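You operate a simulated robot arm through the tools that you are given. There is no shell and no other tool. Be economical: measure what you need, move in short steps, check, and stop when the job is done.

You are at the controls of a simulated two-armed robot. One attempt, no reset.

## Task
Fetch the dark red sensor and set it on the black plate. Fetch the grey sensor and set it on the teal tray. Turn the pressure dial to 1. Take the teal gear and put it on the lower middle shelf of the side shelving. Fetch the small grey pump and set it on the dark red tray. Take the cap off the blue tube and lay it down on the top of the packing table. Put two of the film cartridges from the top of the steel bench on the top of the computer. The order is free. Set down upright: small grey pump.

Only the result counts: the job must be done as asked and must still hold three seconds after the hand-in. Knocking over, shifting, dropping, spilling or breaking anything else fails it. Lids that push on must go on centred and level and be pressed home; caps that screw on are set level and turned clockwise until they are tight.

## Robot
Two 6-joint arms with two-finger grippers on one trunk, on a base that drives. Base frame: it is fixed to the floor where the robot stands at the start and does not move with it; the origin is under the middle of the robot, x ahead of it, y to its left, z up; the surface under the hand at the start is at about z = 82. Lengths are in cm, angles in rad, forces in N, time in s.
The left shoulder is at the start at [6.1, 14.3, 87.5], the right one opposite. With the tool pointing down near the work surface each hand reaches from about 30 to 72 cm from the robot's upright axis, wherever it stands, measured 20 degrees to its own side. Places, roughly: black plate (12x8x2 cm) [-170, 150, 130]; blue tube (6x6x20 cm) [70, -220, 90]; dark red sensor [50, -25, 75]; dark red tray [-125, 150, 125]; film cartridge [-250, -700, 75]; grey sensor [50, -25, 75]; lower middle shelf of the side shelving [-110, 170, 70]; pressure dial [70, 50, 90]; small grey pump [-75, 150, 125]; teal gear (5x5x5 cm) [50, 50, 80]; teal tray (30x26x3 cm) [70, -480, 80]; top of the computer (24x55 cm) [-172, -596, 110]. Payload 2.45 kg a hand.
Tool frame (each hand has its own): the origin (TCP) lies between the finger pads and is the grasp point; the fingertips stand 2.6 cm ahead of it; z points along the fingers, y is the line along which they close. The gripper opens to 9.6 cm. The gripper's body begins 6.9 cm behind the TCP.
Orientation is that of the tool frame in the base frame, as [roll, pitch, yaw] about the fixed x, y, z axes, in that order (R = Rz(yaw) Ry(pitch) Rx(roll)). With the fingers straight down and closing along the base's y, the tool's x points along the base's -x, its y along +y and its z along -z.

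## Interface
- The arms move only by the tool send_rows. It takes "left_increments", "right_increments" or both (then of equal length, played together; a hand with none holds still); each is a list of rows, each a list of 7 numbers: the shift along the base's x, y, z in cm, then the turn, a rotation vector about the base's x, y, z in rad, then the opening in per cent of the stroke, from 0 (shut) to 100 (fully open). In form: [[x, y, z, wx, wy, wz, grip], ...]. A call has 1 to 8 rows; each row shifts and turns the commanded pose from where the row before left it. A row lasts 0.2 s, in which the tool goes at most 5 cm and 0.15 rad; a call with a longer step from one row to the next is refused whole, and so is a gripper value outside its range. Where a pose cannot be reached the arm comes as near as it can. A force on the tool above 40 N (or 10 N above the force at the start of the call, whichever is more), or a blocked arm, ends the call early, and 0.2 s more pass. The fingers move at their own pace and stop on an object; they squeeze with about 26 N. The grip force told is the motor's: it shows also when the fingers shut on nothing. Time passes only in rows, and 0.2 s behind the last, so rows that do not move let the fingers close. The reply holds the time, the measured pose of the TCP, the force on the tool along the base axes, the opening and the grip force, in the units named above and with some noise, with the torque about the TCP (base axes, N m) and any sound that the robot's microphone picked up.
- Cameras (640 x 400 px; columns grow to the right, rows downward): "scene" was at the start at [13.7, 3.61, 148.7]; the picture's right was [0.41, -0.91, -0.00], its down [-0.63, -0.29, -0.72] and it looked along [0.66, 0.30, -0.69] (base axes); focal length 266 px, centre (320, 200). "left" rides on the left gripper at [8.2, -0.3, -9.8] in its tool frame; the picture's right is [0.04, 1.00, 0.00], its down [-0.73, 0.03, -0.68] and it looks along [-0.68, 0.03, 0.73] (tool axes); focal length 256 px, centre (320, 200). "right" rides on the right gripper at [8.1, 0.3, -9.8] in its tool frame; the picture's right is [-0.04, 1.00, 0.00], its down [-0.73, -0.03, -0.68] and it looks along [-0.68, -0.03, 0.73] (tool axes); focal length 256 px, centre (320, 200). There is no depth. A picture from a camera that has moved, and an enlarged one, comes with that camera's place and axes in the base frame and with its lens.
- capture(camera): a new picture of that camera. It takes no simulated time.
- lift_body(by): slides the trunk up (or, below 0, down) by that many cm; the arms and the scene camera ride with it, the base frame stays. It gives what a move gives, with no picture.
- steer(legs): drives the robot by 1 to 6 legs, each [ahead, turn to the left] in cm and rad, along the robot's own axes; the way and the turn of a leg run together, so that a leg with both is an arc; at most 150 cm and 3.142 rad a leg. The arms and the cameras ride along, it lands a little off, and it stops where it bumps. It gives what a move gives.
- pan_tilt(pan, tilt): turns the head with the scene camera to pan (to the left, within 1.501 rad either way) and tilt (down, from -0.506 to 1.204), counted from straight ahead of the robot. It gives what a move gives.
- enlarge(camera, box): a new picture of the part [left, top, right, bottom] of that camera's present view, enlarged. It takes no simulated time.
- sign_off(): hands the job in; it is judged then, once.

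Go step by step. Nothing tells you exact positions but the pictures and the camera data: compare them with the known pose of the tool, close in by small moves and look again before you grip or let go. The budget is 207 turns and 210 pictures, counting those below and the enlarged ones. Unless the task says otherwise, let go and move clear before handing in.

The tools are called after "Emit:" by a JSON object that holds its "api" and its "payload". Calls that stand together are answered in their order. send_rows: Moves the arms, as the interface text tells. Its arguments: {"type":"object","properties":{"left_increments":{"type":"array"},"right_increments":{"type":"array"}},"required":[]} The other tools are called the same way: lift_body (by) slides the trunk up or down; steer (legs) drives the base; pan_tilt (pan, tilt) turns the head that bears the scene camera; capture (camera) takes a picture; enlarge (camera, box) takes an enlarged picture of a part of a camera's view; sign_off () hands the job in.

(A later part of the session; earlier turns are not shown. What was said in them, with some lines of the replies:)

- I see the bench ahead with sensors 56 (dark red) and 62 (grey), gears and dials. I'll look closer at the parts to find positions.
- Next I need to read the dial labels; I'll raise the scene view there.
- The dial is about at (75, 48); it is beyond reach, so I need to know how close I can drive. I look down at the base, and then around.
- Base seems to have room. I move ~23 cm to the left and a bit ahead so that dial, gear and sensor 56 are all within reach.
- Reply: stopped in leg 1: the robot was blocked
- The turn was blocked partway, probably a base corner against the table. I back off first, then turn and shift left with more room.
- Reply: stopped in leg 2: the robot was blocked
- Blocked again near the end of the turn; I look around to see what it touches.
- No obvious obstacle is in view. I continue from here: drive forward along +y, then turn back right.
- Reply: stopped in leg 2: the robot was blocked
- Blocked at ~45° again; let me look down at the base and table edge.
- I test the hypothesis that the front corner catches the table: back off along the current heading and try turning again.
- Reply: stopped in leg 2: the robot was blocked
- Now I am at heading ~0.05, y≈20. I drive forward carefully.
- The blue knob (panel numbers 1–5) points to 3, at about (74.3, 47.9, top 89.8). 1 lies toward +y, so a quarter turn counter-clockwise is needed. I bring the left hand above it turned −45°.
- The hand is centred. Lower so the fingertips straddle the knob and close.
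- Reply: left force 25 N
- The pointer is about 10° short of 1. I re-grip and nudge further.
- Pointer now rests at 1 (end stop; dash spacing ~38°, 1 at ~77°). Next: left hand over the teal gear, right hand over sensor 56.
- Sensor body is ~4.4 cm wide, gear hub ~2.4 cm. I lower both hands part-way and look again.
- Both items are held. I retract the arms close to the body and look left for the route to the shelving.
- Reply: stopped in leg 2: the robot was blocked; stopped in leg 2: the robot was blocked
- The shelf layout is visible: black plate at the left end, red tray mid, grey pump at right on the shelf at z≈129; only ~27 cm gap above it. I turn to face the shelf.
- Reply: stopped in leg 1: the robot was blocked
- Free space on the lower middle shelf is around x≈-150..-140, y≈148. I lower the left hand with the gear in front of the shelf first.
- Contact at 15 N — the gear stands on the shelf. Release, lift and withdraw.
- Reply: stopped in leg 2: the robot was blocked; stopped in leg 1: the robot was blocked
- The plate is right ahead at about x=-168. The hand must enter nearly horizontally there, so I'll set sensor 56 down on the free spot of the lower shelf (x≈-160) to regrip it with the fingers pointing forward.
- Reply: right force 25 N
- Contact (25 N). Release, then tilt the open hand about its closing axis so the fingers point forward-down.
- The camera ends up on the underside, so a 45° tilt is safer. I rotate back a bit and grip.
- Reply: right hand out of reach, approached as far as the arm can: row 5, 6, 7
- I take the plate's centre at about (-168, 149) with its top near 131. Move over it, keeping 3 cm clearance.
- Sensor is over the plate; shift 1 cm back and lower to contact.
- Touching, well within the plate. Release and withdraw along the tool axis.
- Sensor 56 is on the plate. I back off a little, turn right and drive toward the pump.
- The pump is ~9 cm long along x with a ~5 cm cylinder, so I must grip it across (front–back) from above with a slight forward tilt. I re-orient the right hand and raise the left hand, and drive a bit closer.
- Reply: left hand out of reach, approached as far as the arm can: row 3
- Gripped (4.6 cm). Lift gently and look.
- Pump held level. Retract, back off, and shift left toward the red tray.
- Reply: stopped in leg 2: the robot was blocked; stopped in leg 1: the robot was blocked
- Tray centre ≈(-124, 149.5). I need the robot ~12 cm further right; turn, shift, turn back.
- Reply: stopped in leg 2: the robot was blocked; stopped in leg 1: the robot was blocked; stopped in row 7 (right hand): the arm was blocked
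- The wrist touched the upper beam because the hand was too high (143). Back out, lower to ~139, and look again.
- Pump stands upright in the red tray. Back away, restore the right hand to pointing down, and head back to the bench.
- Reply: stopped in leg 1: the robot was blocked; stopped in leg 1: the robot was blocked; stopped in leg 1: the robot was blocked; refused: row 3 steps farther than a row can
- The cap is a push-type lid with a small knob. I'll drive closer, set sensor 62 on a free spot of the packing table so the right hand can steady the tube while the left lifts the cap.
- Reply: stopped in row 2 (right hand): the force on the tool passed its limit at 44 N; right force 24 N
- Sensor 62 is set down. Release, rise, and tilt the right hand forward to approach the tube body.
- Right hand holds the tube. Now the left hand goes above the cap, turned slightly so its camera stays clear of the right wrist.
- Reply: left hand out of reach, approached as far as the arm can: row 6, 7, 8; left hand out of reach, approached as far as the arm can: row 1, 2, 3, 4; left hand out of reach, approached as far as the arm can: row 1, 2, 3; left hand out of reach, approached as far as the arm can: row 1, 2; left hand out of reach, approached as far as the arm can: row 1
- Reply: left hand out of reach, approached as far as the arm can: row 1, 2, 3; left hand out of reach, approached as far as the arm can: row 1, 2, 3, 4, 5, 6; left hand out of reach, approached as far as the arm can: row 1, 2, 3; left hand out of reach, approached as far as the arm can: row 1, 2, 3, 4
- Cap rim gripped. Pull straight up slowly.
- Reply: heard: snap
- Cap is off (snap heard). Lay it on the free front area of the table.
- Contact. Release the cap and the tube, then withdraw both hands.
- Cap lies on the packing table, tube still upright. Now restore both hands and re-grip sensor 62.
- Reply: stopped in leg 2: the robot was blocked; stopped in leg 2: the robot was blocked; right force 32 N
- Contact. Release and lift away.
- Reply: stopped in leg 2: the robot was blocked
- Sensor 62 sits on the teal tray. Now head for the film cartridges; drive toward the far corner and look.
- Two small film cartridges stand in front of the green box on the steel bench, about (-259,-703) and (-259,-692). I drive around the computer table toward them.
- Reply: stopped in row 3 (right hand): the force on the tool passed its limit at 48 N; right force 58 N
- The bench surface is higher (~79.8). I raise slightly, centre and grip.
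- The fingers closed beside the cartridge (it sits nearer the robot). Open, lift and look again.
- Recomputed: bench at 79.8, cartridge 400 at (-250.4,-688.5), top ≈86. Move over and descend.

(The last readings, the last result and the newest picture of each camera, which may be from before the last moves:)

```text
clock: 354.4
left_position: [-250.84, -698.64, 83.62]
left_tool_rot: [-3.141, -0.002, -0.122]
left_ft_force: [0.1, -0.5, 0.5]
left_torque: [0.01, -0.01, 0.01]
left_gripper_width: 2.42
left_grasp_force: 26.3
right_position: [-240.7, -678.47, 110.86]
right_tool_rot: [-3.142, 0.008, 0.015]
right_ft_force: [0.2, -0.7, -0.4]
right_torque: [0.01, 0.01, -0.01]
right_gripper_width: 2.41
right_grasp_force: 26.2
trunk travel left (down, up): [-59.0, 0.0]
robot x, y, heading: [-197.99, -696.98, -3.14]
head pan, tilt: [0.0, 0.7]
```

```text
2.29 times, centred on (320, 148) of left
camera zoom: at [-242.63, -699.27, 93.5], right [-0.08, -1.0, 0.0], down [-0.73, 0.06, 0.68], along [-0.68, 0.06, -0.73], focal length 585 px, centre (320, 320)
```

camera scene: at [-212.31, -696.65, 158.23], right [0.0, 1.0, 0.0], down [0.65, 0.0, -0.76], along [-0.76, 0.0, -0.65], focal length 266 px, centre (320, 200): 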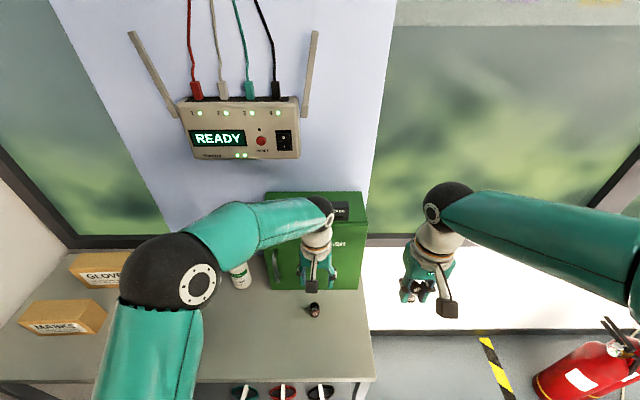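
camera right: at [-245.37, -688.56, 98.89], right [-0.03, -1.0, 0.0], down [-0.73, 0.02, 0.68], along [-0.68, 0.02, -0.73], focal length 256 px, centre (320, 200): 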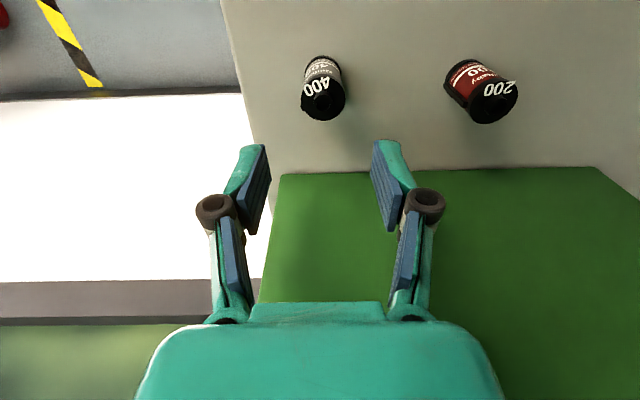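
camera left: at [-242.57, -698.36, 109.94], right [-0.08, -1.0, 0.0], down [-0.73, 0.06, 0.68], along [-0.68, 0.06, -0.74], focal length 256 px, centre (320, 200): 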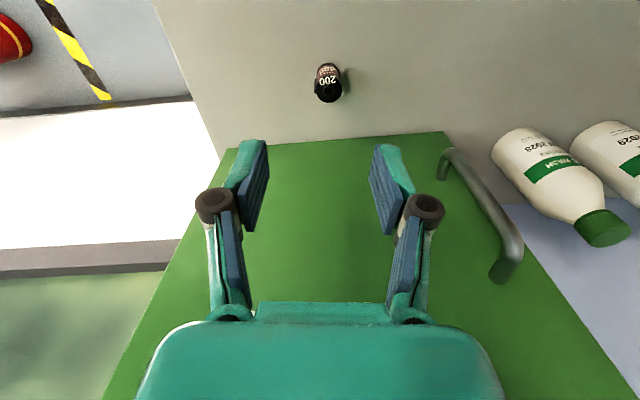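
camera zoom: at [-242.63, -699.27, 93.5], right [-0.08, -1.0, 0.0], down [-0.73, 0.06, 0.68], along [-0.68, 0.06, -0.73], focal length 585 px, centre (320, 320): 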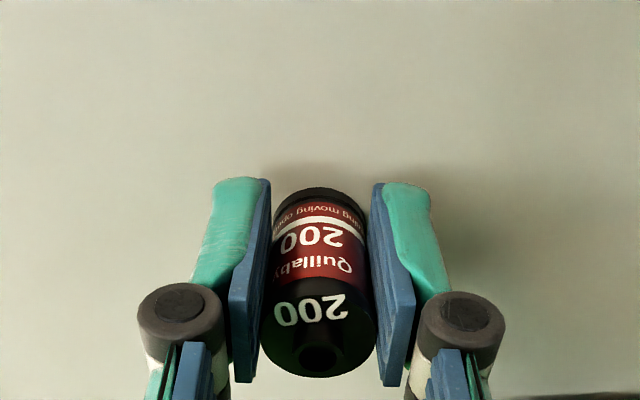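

Both cartridges are held. Lift, back off, and turn toward the computer.

Emit:
{"api": "send_rows", "payload": {"left_increments": [[0, 0, 3, 0, 0, 0, 10], [0, 0, 4.5, 0, 0, 0, 10], [0, 0, 4.5, 0, 0, 0, 10], [2, -2, 4, 0, 0, 0, 10], [3, -2, 3, 0, 0, 0, 10], [3, -2, 3, 0, 0, 0, 10], [3, -2, 3, 0, 0, 0, 10], [3, -2, 3, 0, 0, 0, 10]], "right_increments": [[0, 0, 1, 0, 0, 0, 10], [0, 0, 1, 0, 0, 0, 10], [0, 0, 2, 0, 0, 0, 10], [1, -1, 2, 0, 0, 0, 10], [1, -1, 2, 0, 0, 0, 10], [1, -1, 2, 0, 0, 0, 10], [1, -1, 0, 0, 0, 0, 10], [1, 0, 0, 0, 0, 0, 10]]}}

Emit:
{"api": "steer", "payload": {"legs": [[-25, 0], [0, -1.571]]}}

Emit:
{"api": "pan_tilt", "payload": {"pan": 0, "tilt": 0.5}}

Emit:
{"api": "capture", "payload": {"camera": "scene"}}

```text
clock: 356.1
left_position: [-236.55, -708.57, 111.85]
left_tool_rot: [-3.141, -0.001, -0.122]
left_ft_force: [0.2, -0.6, -0.5]
left_torque: [0.05, 0.07, -0.01]
left_gripper_width: 2.36
left_grasp_force: 26.1
right_position: [-235.27, -682.65, 121.2]
right_tool_rot: [-3.139, 0.009, 0.013]
right_ft_force: [-0.7, 0.0, -0.2]
right_torque: [-0.01, 0.07, -0.01]
right_gripper_width: 2.39
right_grasp_force: 26.6
trunk travel left (down, up): [-59.0, 0.0]
robot x, y, heading: [-197.43, -697.08, -3.14]
head pan, tilt: [0.0, 0.7]
```

```text
clock: 361.9
left_position: [-187.85, -658.4, 111.83]
left_tool_rot: [3.141, -0.002, -1.589]
left_ft_force: [1.1, 0.5, 0.0]
left_torque: [-0.06, 0.09, -0.02]
left_gripper_width: 2.39
left_grasp_force: 26.6
right_position: [-161.9, -657.04, 120.97]
right_tool_rot: [3.139, 0.005, -1.454]
right_ft_force: [0.5, -0.3, -0.6]
right_torque: [0.01, 0.08, 0.0]
right_gripper_width: 2.39
right_grasp_force: 26.4
trunk travel left (down, up): [-59.0, 0.0]
robot x, y, heading: [-177.5, -697.25, 1.658]
head pan, tilt: [0.0, 0.7]
stopped in leg 2: the robot was blocked; the commanded pose is now the measured one
```

```text
clock: 362.6
left_position: [-188.4, -658.41, 111.89]
left_tool_rot: [-3.139, 0.0, -1.589]
left_ft_force: [0.6, -0.7, -0.2]
left_torque: [0.05, -0.03, -0.03]
left_gripper_width: 2.39
left_grasp_force: 26.2
right_position: [-162.34, -657.21, 121.09]
right_tool_rot: [-3.141, 0.009, -1.453]
right_ft_force: [0.5, -0.4, 0.0]
right_torque: [-0.02, -0.04, -0.01]
right_gripper_width: 2.41
right_grasp_force: 25.6
trunk travel left (down, up): [-59.0, 0.0]
robot x, y, heading: [-177.51, -696.74, 1.654]
head pan, tilt: [0.0, 0.499]
```

```text
43 pictures are left
camera scene: at [-178.76, -681.64, 160.02], right [1.0, 0.09, 0.0], down [0.04, -0.48, -0.88], along [-0.07, 0.87, -0.48], focal length 266 px, centre (320, 200)
```

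scene: 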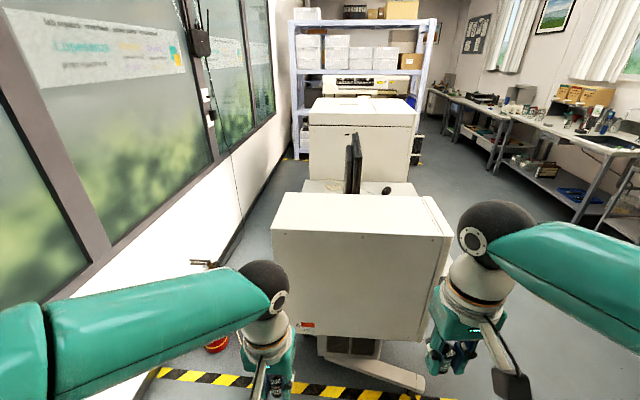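

The computer top spans x −200…−144, y −612…−585, z≈110. I raise the left hand and drive closer.

Emit:
{"api": "send_rows", "payload": {"left_increments": [[0, 0, 4.5, 0, 0, 0, 10], [0, 0, 4.5, 0, 0, 0, 10]], "right_increments": [[0, 0, 0, 0, 0, 0, 10], [0, 0, 0, 0, 0, 0, 10]]}}

Emit:
{"api": "steer", "payload": {"legs": [[0, -0.08], [42, 0]]}}

Emit:
{"api": "capture", "payload": {"camera": "right"}}

Emit:
{"api": "capture", "payload": {"camera": "left"}}

```text
clock: 363.2
left_position: [-188.2, -658.61, 120.66]
left_tool_rot: [-3.14, 0.0, -1.59]
left_ft_force: [0.2, 0.5, -0.8]
left_torque: [0.01, 0.0, -0.03]
left_gripper_width: 2.39
left_grasp_force: 25.9
right_position: [-162.31, -657.2, 121.13]
right_tool_rot: [-3.139, 0.007, -1.452]
right_ft_force: [0.0, -0.1, 0.2]
right_torque: [-0.03, -0.01, 0.03]
right_gripper_width: 2.41
right_grasp_force: 25.9
trunk travel left (down, up): [-59.0, 0.0]
robot x, y, heading: [-177.45, -696.56, 1.656]
head pan, tilt: [0.0, 0.499]
```

```text
clock: 366.3
left_position: [-185.62, -615.93, 120.71]
left_tool_rot: [-3.141, -0.001, -1.667]
left_ft_force: [0.4, -0.3, 0.1]
left_torque: [-0.02, -0.02, -0.02]
left_gripper_width: 2.39
left_grasp_force: 26.1
right_position: [-159.63, -616.53, 121.07]
right_tool_rot: [-3.14, 0.005, -1.53]
right_ft_force: [0.3, 1.2, -0.2]
right_torque: [0.0, 0.03, 0.03]
right_gripper_width: 2.4
right_grasp_force: 25.7
trunk travel left (down, up): [-59.0, 0.0]
robot x, y, heading: [-177.31, -654.8, 1.58]
head pan, tilt: [0.0, 0.499]
```

```text
42 pictures are left
camera right: at [-159.64, -624.7, 130.74], right [-1.0, 0.0, 0.0], down [0.0, 0.73, 0.68], along [0.0, 0.68, -0.73], focal length 256 px, centre (320, 200)
```

right: 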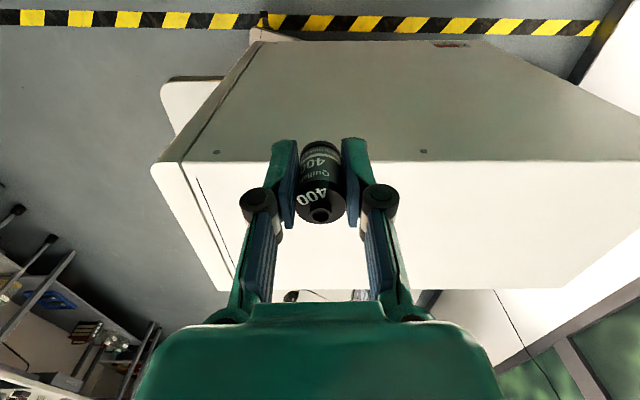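

```text
41 pictures are left
camera left: at [-185.98, -624.04, 130.61], right [-1.0, 0.06, 0.0], down [0.04, 0.73, 0.68], along [0.04, 0.68, -0.73], focal length 256 px, centre (320, 200)
```

left: 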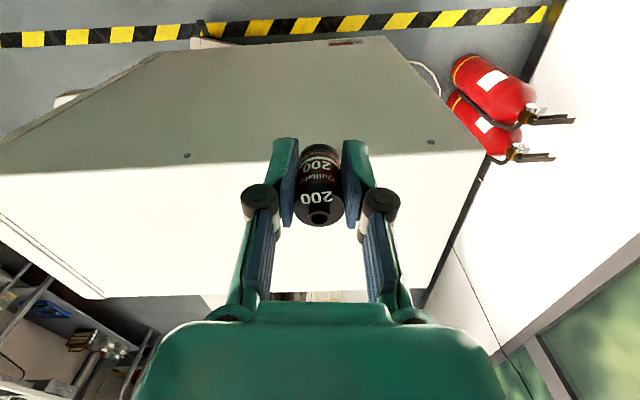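

Emit:
{"api": "send_rows", "payload": {"left_increments": [[0, 4.5, 0, 0, 0, 0, 10], [0, 4.5, 0, 0, 0, 0, 10], [0, 4.5, 0, 0, 0, 0, 10], [0, 0, -2.5, 0, 0, 0, 10], [0, 0, -2.5, 0, 0, 0, 10]], "right_increments": [[0, 4.5, 0, 0, 0, 0, 10], [0, 4.5, 0, 0, 0, 0, 10], [0, 4.5, 0, 0, 0, 0, 10], [0, 0, -2.5, 0, 0, 0, 10], [0, 0, -2.5, 0, 0, 0, 10]]}}

Emit:
{"api": "capture", "payload": {"camera": "right"}}

Emit:
{"api": "capture", "payload": {"camera": "scene"}}

```text
clock: 367.5
left_position: [-185.54, -602.09, 115.71]
left_tool_rot: [-3.141, -0.001, -1.666]
left_ft_force: [0.1, 0.8, -0.9]
left_torque: [-0.01, 0.0, -0.01]
left_gripper_width: 2.39
left_grasp_force: 25.8
right_position: [-159.68, -603.08, 116.12]
right_tool_rot: [-3.139, 0.006, -1.53]
right_ft_force: [0.5, -0.6, -0.2]
right_torque: [-0.01, 0.01, 0.04]
right_gripper_width: 2.36
right_grasp_force: 26.2
trunk travel left (down, up): [-59.0, 0.0]
robot x, y, heading: [-177.31, -654.96, 1.576]
head pan, tilt: [0.0, 0.499]
```

```text
40 pictures are left
camera right: at [-159.81, -611.15, 125.72], right [-1.0, 0.0, 0.0], down [0.0, 0.73, 0.68], along [0.0, 0.68, -0.73], focal length 256 px, centre (320, 200)
```

right: 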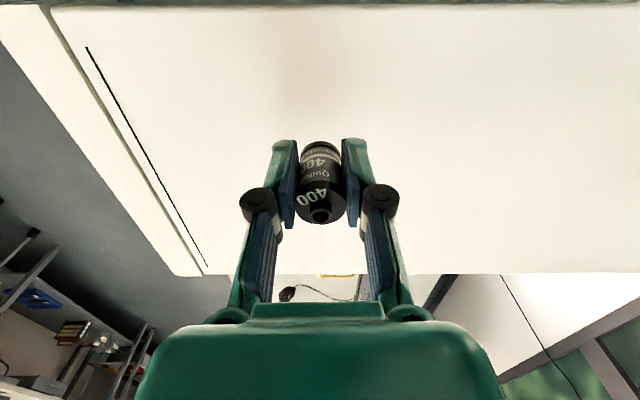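

```text
39 pictures are left
camera scene: at [-177.58, -639.43, 160.0], right [1.0, 0.01, 0.0], down [0.0, -0.48, -0.88], along [-0.01, 0.88, -0.48], focal length 266 px, centre (320, 200)
```

scene: 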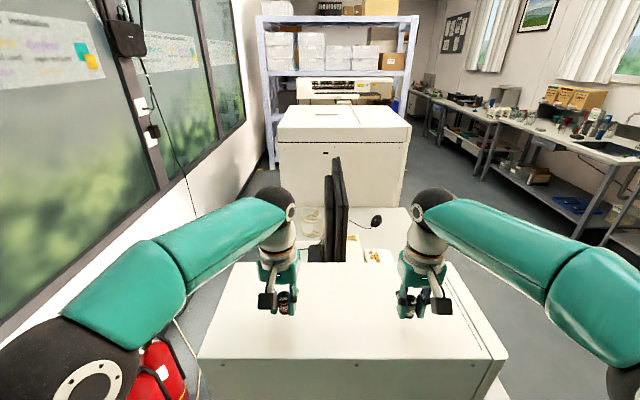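

Both are over the computer top. Lower in small steps until contact.

Emit:
{"api": "send_rows", "payload": {"left_increments": [[0, 0, -0.6, 0, 0, 0, 10], [0, 0, -0.5, 0, 0, 0, 10], [0, 0, -0.4, 0, 0, 0, 10]], "right_increments": [[0, 0, -0.8, 0, 0, 0, 10], [0, 0, -0.7, 0, 0, 0, 10], [0, 0, -0.4, 0, 0, 0, 10]]}}

```text
clock: 368.3
left_position: [-185.68, -602.34, 114.18]
left_tool_rot: [-3.14, -0.001, -1.667]
left_ft_force: [-0.1, 0.1, -0.7]
left_torque: [0.01, 0.0, -0.02]
left_gripper_width: 2.43
left_grasp_force: 26.3
right_position: [-159.7, -603.2, 114.27]
right_tool_rot: [3.141, 0.006, -1.53]
right_ft_force: [-0.2, 0.0, -0.4]
right_torque: [0.0, 0.0, 0.03]
right_gripper_width: 2.4
right_grasp_force: 25.7
trunk travel left (down, up): [-59.0, 0.0]
robot x, y, heading: [-177.74, -655.13, 1.58]
head pan, tilt: [0.0, 0.499]
```

Emit:
{"api": "send_rows", "payload": {"left_increments": [[0, 0, -0.3, 0, 0, 0, 10], [0, 0, -0.3, 0, 0, 0, 10]], "right_increments": [[0, 0, -0.3, 0, 0, 0, 10], [0, 0, -0.3, 0, 0, 0, 10]]}}

Emit:
{"api": "enlarge", "payload": {"camera": "left", "box": [180, 60, 460, 235]}}

```text
clock: 368.9
left_position: [-185.63, -602.32, 113.7]
left_tool_rot: [-3.139, -0.001, -1.668]
left_ft_force: [-0.2, 0.1, -0.1]
left_torque: [0.02, -0.02, -0.03]
left_gripper_width: 2.4
left_grasp_force: 26.0
right_position: [-159.58, -602.99, 113.68]
right_tool_rot: [-3.14, 0.007, -1.531]
right_ft_force: [0.0, -0.1, -1.0]
right_torque: [0.0, 0.03, 0.02]
right_gripper_width: 2.39
right_grasp_force: 26.2
trunk travel left (down, up): [-59.0, 0.0]
robot x, y, heading: [-177.34, -655.27, 1.582]
head pan, tilt: [0.0, 0.499]
```

```text
2.29 times, centred on (320, 148) of left
camera zoom: at [-186.01, -610.46, 123.5], right [-1.0, 0.06, 0.0], down [0.04, 0.73, 0.68], along [0.04, 0.68, -0.73], focal length 585 px, centre (320, 320)
```

zoom: 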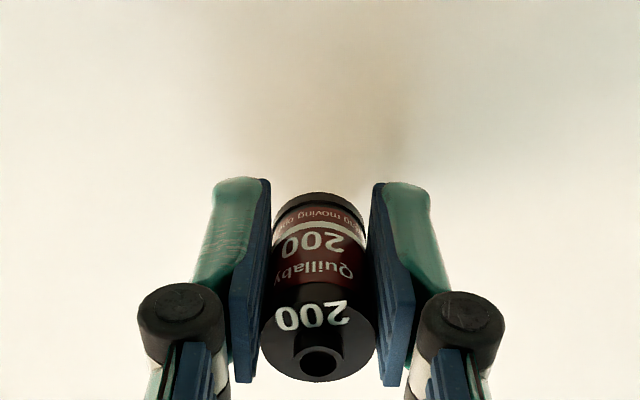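

Emit:
{"api": "send_rows", "payload": {"left_increments": [[0, 0, -0.3, 0, 0, 0, 10], [0, 0, -0.3, 0, 0, 0, 10]], "right_increments": [[0, 0, -0.3, 0, 0, 0, 10], [0, 0, -0.3, 0, 0, 0, 10]]}}

```text
clock: 369.5
left_position: [-185.77, -602.37, 113.04]
left_tool_rot: [-3.141, -0.002, -1.667]
left_ft_force: [0.1, 0.8, -0.2]
left_torque: [-0.02, -0.02, -0.01]
left_gripper_width: 2.42
left_grasp_force: 25.7
right_position: [-159.6, -603.02, 113.12]
right_tool_rot: [-3.14, 0.007, -1.532]
right_ft_force: [0.6, 0.6, -1.1]
right_torque: [0.03, -0.01, 0.01]
right_gripper_width: 2.39
right_grasp_force: 25.5
trunk travel left (down, up): [-59.0, 0.0]
robot x, y, heading: [-177.81, -654.95, 1.575]
head pan, tilt: [0.0, 0.499]
```

Emit:
{"api": "send_rows", "payload": {"left_increments": [[0, 0, -0.3, 0, 0, 0, 10], [0, 0, -0.3, 0, 0, 0, 10], [0, 0, -0.2, 0, 0, 0, 10]], "right_increments": [[0, 0, -0.3, 0, 0, 0, 10], [0, 0, -0.3, 0, 0, 0, 10], [0, 0, -0.2, 0, 0, 0, 10]]}}

Emit:
{"api": "enlarge", "payload": {"camera": "left", "box": [180, 60, 460, 235]}}

```text
clock: 370.3
left_position: [-185.7, -602.5, 112.49]
left_tool_rot: [-3.139, 0.005, -1.666]
left_ft_force: [1.2, 3.7, 13.4]
left_torque: [0.25, -0.06, -0.02]
left_gripper_width: 2.39
left_grasp_force: 26.3
right_position: [-159.7, -603.02, 112.45]
right_tool_rot: [3.141, 0.015, -1.531]
right_ft_force: [0.5, 3.3, 21.3]
right_torque: [0.22, -0.07, 0.02]
right_gripper_width: 2.43
right_grasp_force: 26.2
trunk travel left (down, up): [-59.0, 0.0]
robot x, y, heading: [-177.6, -655.15, 1.579]
head pan, tilt: [0.0, 0.499]
```

```text
2.29 times, centred on (320, 148) of left
camera zoom: at [-185.98, -610.66, 122.36], right [-1.0, 0.06, 0.0], down [0.04, 0.73, 0.68], along [0.04, 0.68, -0.73], focal length 585 px, centre (320, 320)
```

zoom: 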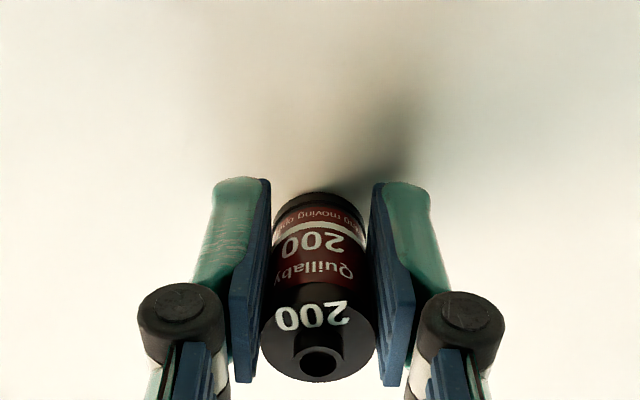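

Both touch. Release and lift straight up.

Emit:
{"api": "send_rows", "payload": {"left_increments": [[0, 0, 0.2, 0, 0, 0, 30], [0, 0, 0, 0, 0, 0, 50], [0, 0, 0, 0, 0, 0, 60], [0, 0, 2, 0, 0, 0, 60], [0, 0, 3, 0, 0, 0, 60], [0, 0, 3, 0, 0, 0, 60]], "right_increments": [[0, 0, 0.2, 0, 0, 0, 30], [0, 0, 0, 0, 0, 0, 50], [0, 0, 0, 0, 0, 0, 60], [0, 0, 2, 0, 0, 0, 60], [0, 0, 3, 0, 0, 0, 60], [0, 0, 3, 0, 0, 0, 60]]}}

Emit:
{"api": "capture", "payload": {"camera": "left"}}

Emit:
{"api": "capture", "payload": {"camera": "right"}}

```text
clock: 371.7
left_position: [-185.52, -602.54, 120.55]
left_tool_rot: [-3.139, 0.0, -1.666]
left_ft_force: [0.1, -0.2, 0.7]
left_torque: [0.04, -0.02, -0.01]
left_gripper_width: 5.78
left_grasp_force: 0.1
right_position: [-159.71, -602.99, 120.46]
right_tool_rot: [-3.141, 0.006, -1.529]
right_ft_force: [1.0, -0.2, 0.0]
right_torque: [0.01, -0.03, 0.01]
right_gripper_width: 5.74
right_grasp_force: 0.1
trunk travel left (down, up): [-59.0, 0.0]
robot x, y, heading: [-178.04, -655.23, 1.573]
head pan, tilt: [0.0, 0.499]
```

```text
36 pictures are left
camera left: at [-185.84, -610.63, 130.5], right [-1.0, 0.06, 0.0], down [0.04, 0.73, 0.68], along [0.04, 0.68, -0.73], focal length 256 px, centre (320, 200)
```

left: 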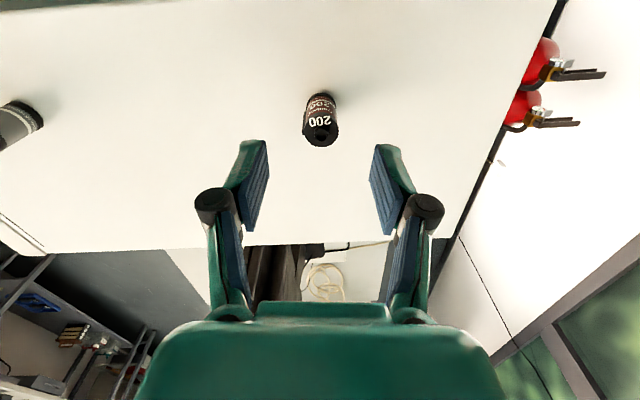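

```text
35 pictures are left
camera right: at [-159.64, -611.09, 130.04], right [-1.0, 0.0, 0.0], down [0.0, 0.73, 0.68], along [0.0, 0.68, -0.73], focal length 256 px, centre (320, 200)
```

right: 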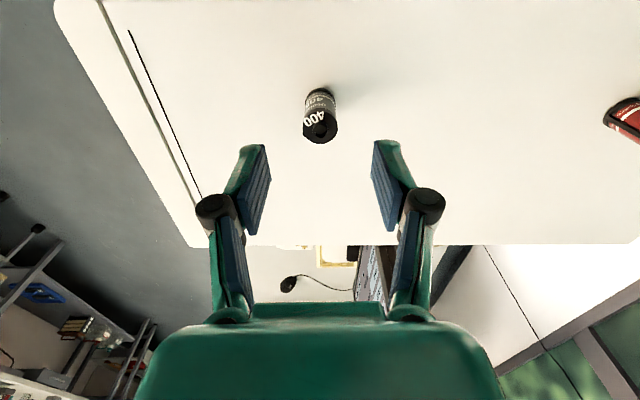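

Both cartridges stand on the computer top. Move the hands clear and hand in.

Emit:
{"api": "send_rows", "payload": {"left_increments": [[0, -3, 3, 0, 0, 0, 60], [0, -4.5, 1, 0, 0, 0, 60], [0, -4.5, 0, 0, 0, 0, 60], [0, -4, 0, 0, 0, 0, 60]], "right_increments": [[0, -3, 3, 0, 0, 0, 60], [0, -4.5, 1, 0, 0, 0, 60], [0, -4.5, 0, 0, 0, 0, 60], [0, -4, 0, 0, 0, 0, 60]]}}

Emit:
{"api": "capture", "payload": {"camera": "scene"}}

```text
clock: 372.7
left_position: [-185.45, -618.9, 124.54]
left_tool_rot: [-3.139, 0.001, -1.667]
left_ft_force: [-0.3, -1.6, -0.4]
left_torque: [0.08, -0.02, -0.05]
left_gripper_width: 5.76
left_grasp_force: 0.0
right_position: [-159.75, -619.55, 124.64]
right_tool_rot: [-3.138, 0.009, -1.529]
right_ft_force: [0.0, -0.6, 0.0]
right_torque: [0.04, -0.03, 0.0]
right_gripper_width: 5.75
right_grasp_force: 0.1
trunk travel left (down, up): [-59.0, 0.0]
robot x, y, heading: [-177.51, -655.22, 1.583]
head pan, tilt: [0.0, 0.499]
```

```text
34 pictures are left
camera scene: at [-177.59, -640.07, 160.07], right [1.0, 0.01, 0.0], down [0.0, -0.48, -0.88], along [-0.01, 0.88, -0.48], focal length 266 px, centre (320, 200)
```

scene: 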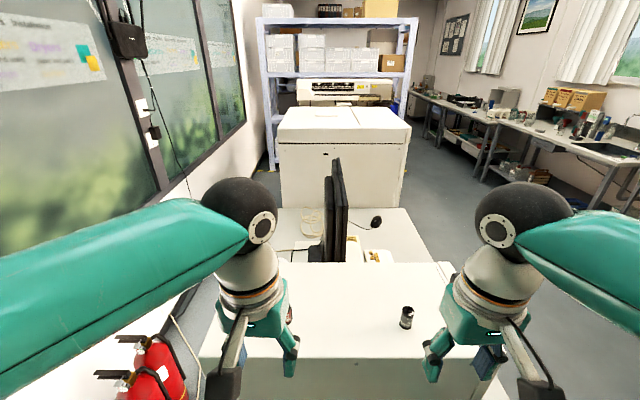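

All parts are placed and the hands are clear; I hand in.

Emit:
{"api": "sign_off", "payload": {}}

```text
The job is handed in.
```

I did all seven parts of the job and handed it in; I have not seen a verdict.

- **Dark red sensor:** it sits on the black plate.
- **Grey sensor:** it sits on the teal tray. I set it down briefly on the packing table on the way, so the right hand could hold the tube.
- **Pressure dial:** I turned it until it would go no further. By my measurement the pointer is at 1, but that is an estimate from the pictures, not a clear reading.
- **Teal gear:** it stands on the lower middle shelf of the side shelving.
- **Small grey pump:** it stands upright on the dark red tray.
- **Blue tube cap:** it came off with a snap and lies on the packing table. The tube stayed standing.
- **Film cartridges:** the 200 and the 400 stand on top of the computer.

Three contacts could count against the result:
- **Base:** it reported being blocked on many of its turns, and I did not always see what it touched.
- **Shelf beam:** the right wrist bumped the beam above the upper shelf once while carrying the pump. Nothing looked moved afterwards.
- **Steel bench:** my first grip on the 400 cartridge missed and pressed the bench top at about 54 N. It nudged the cartridge slightly, but it stayed upright.
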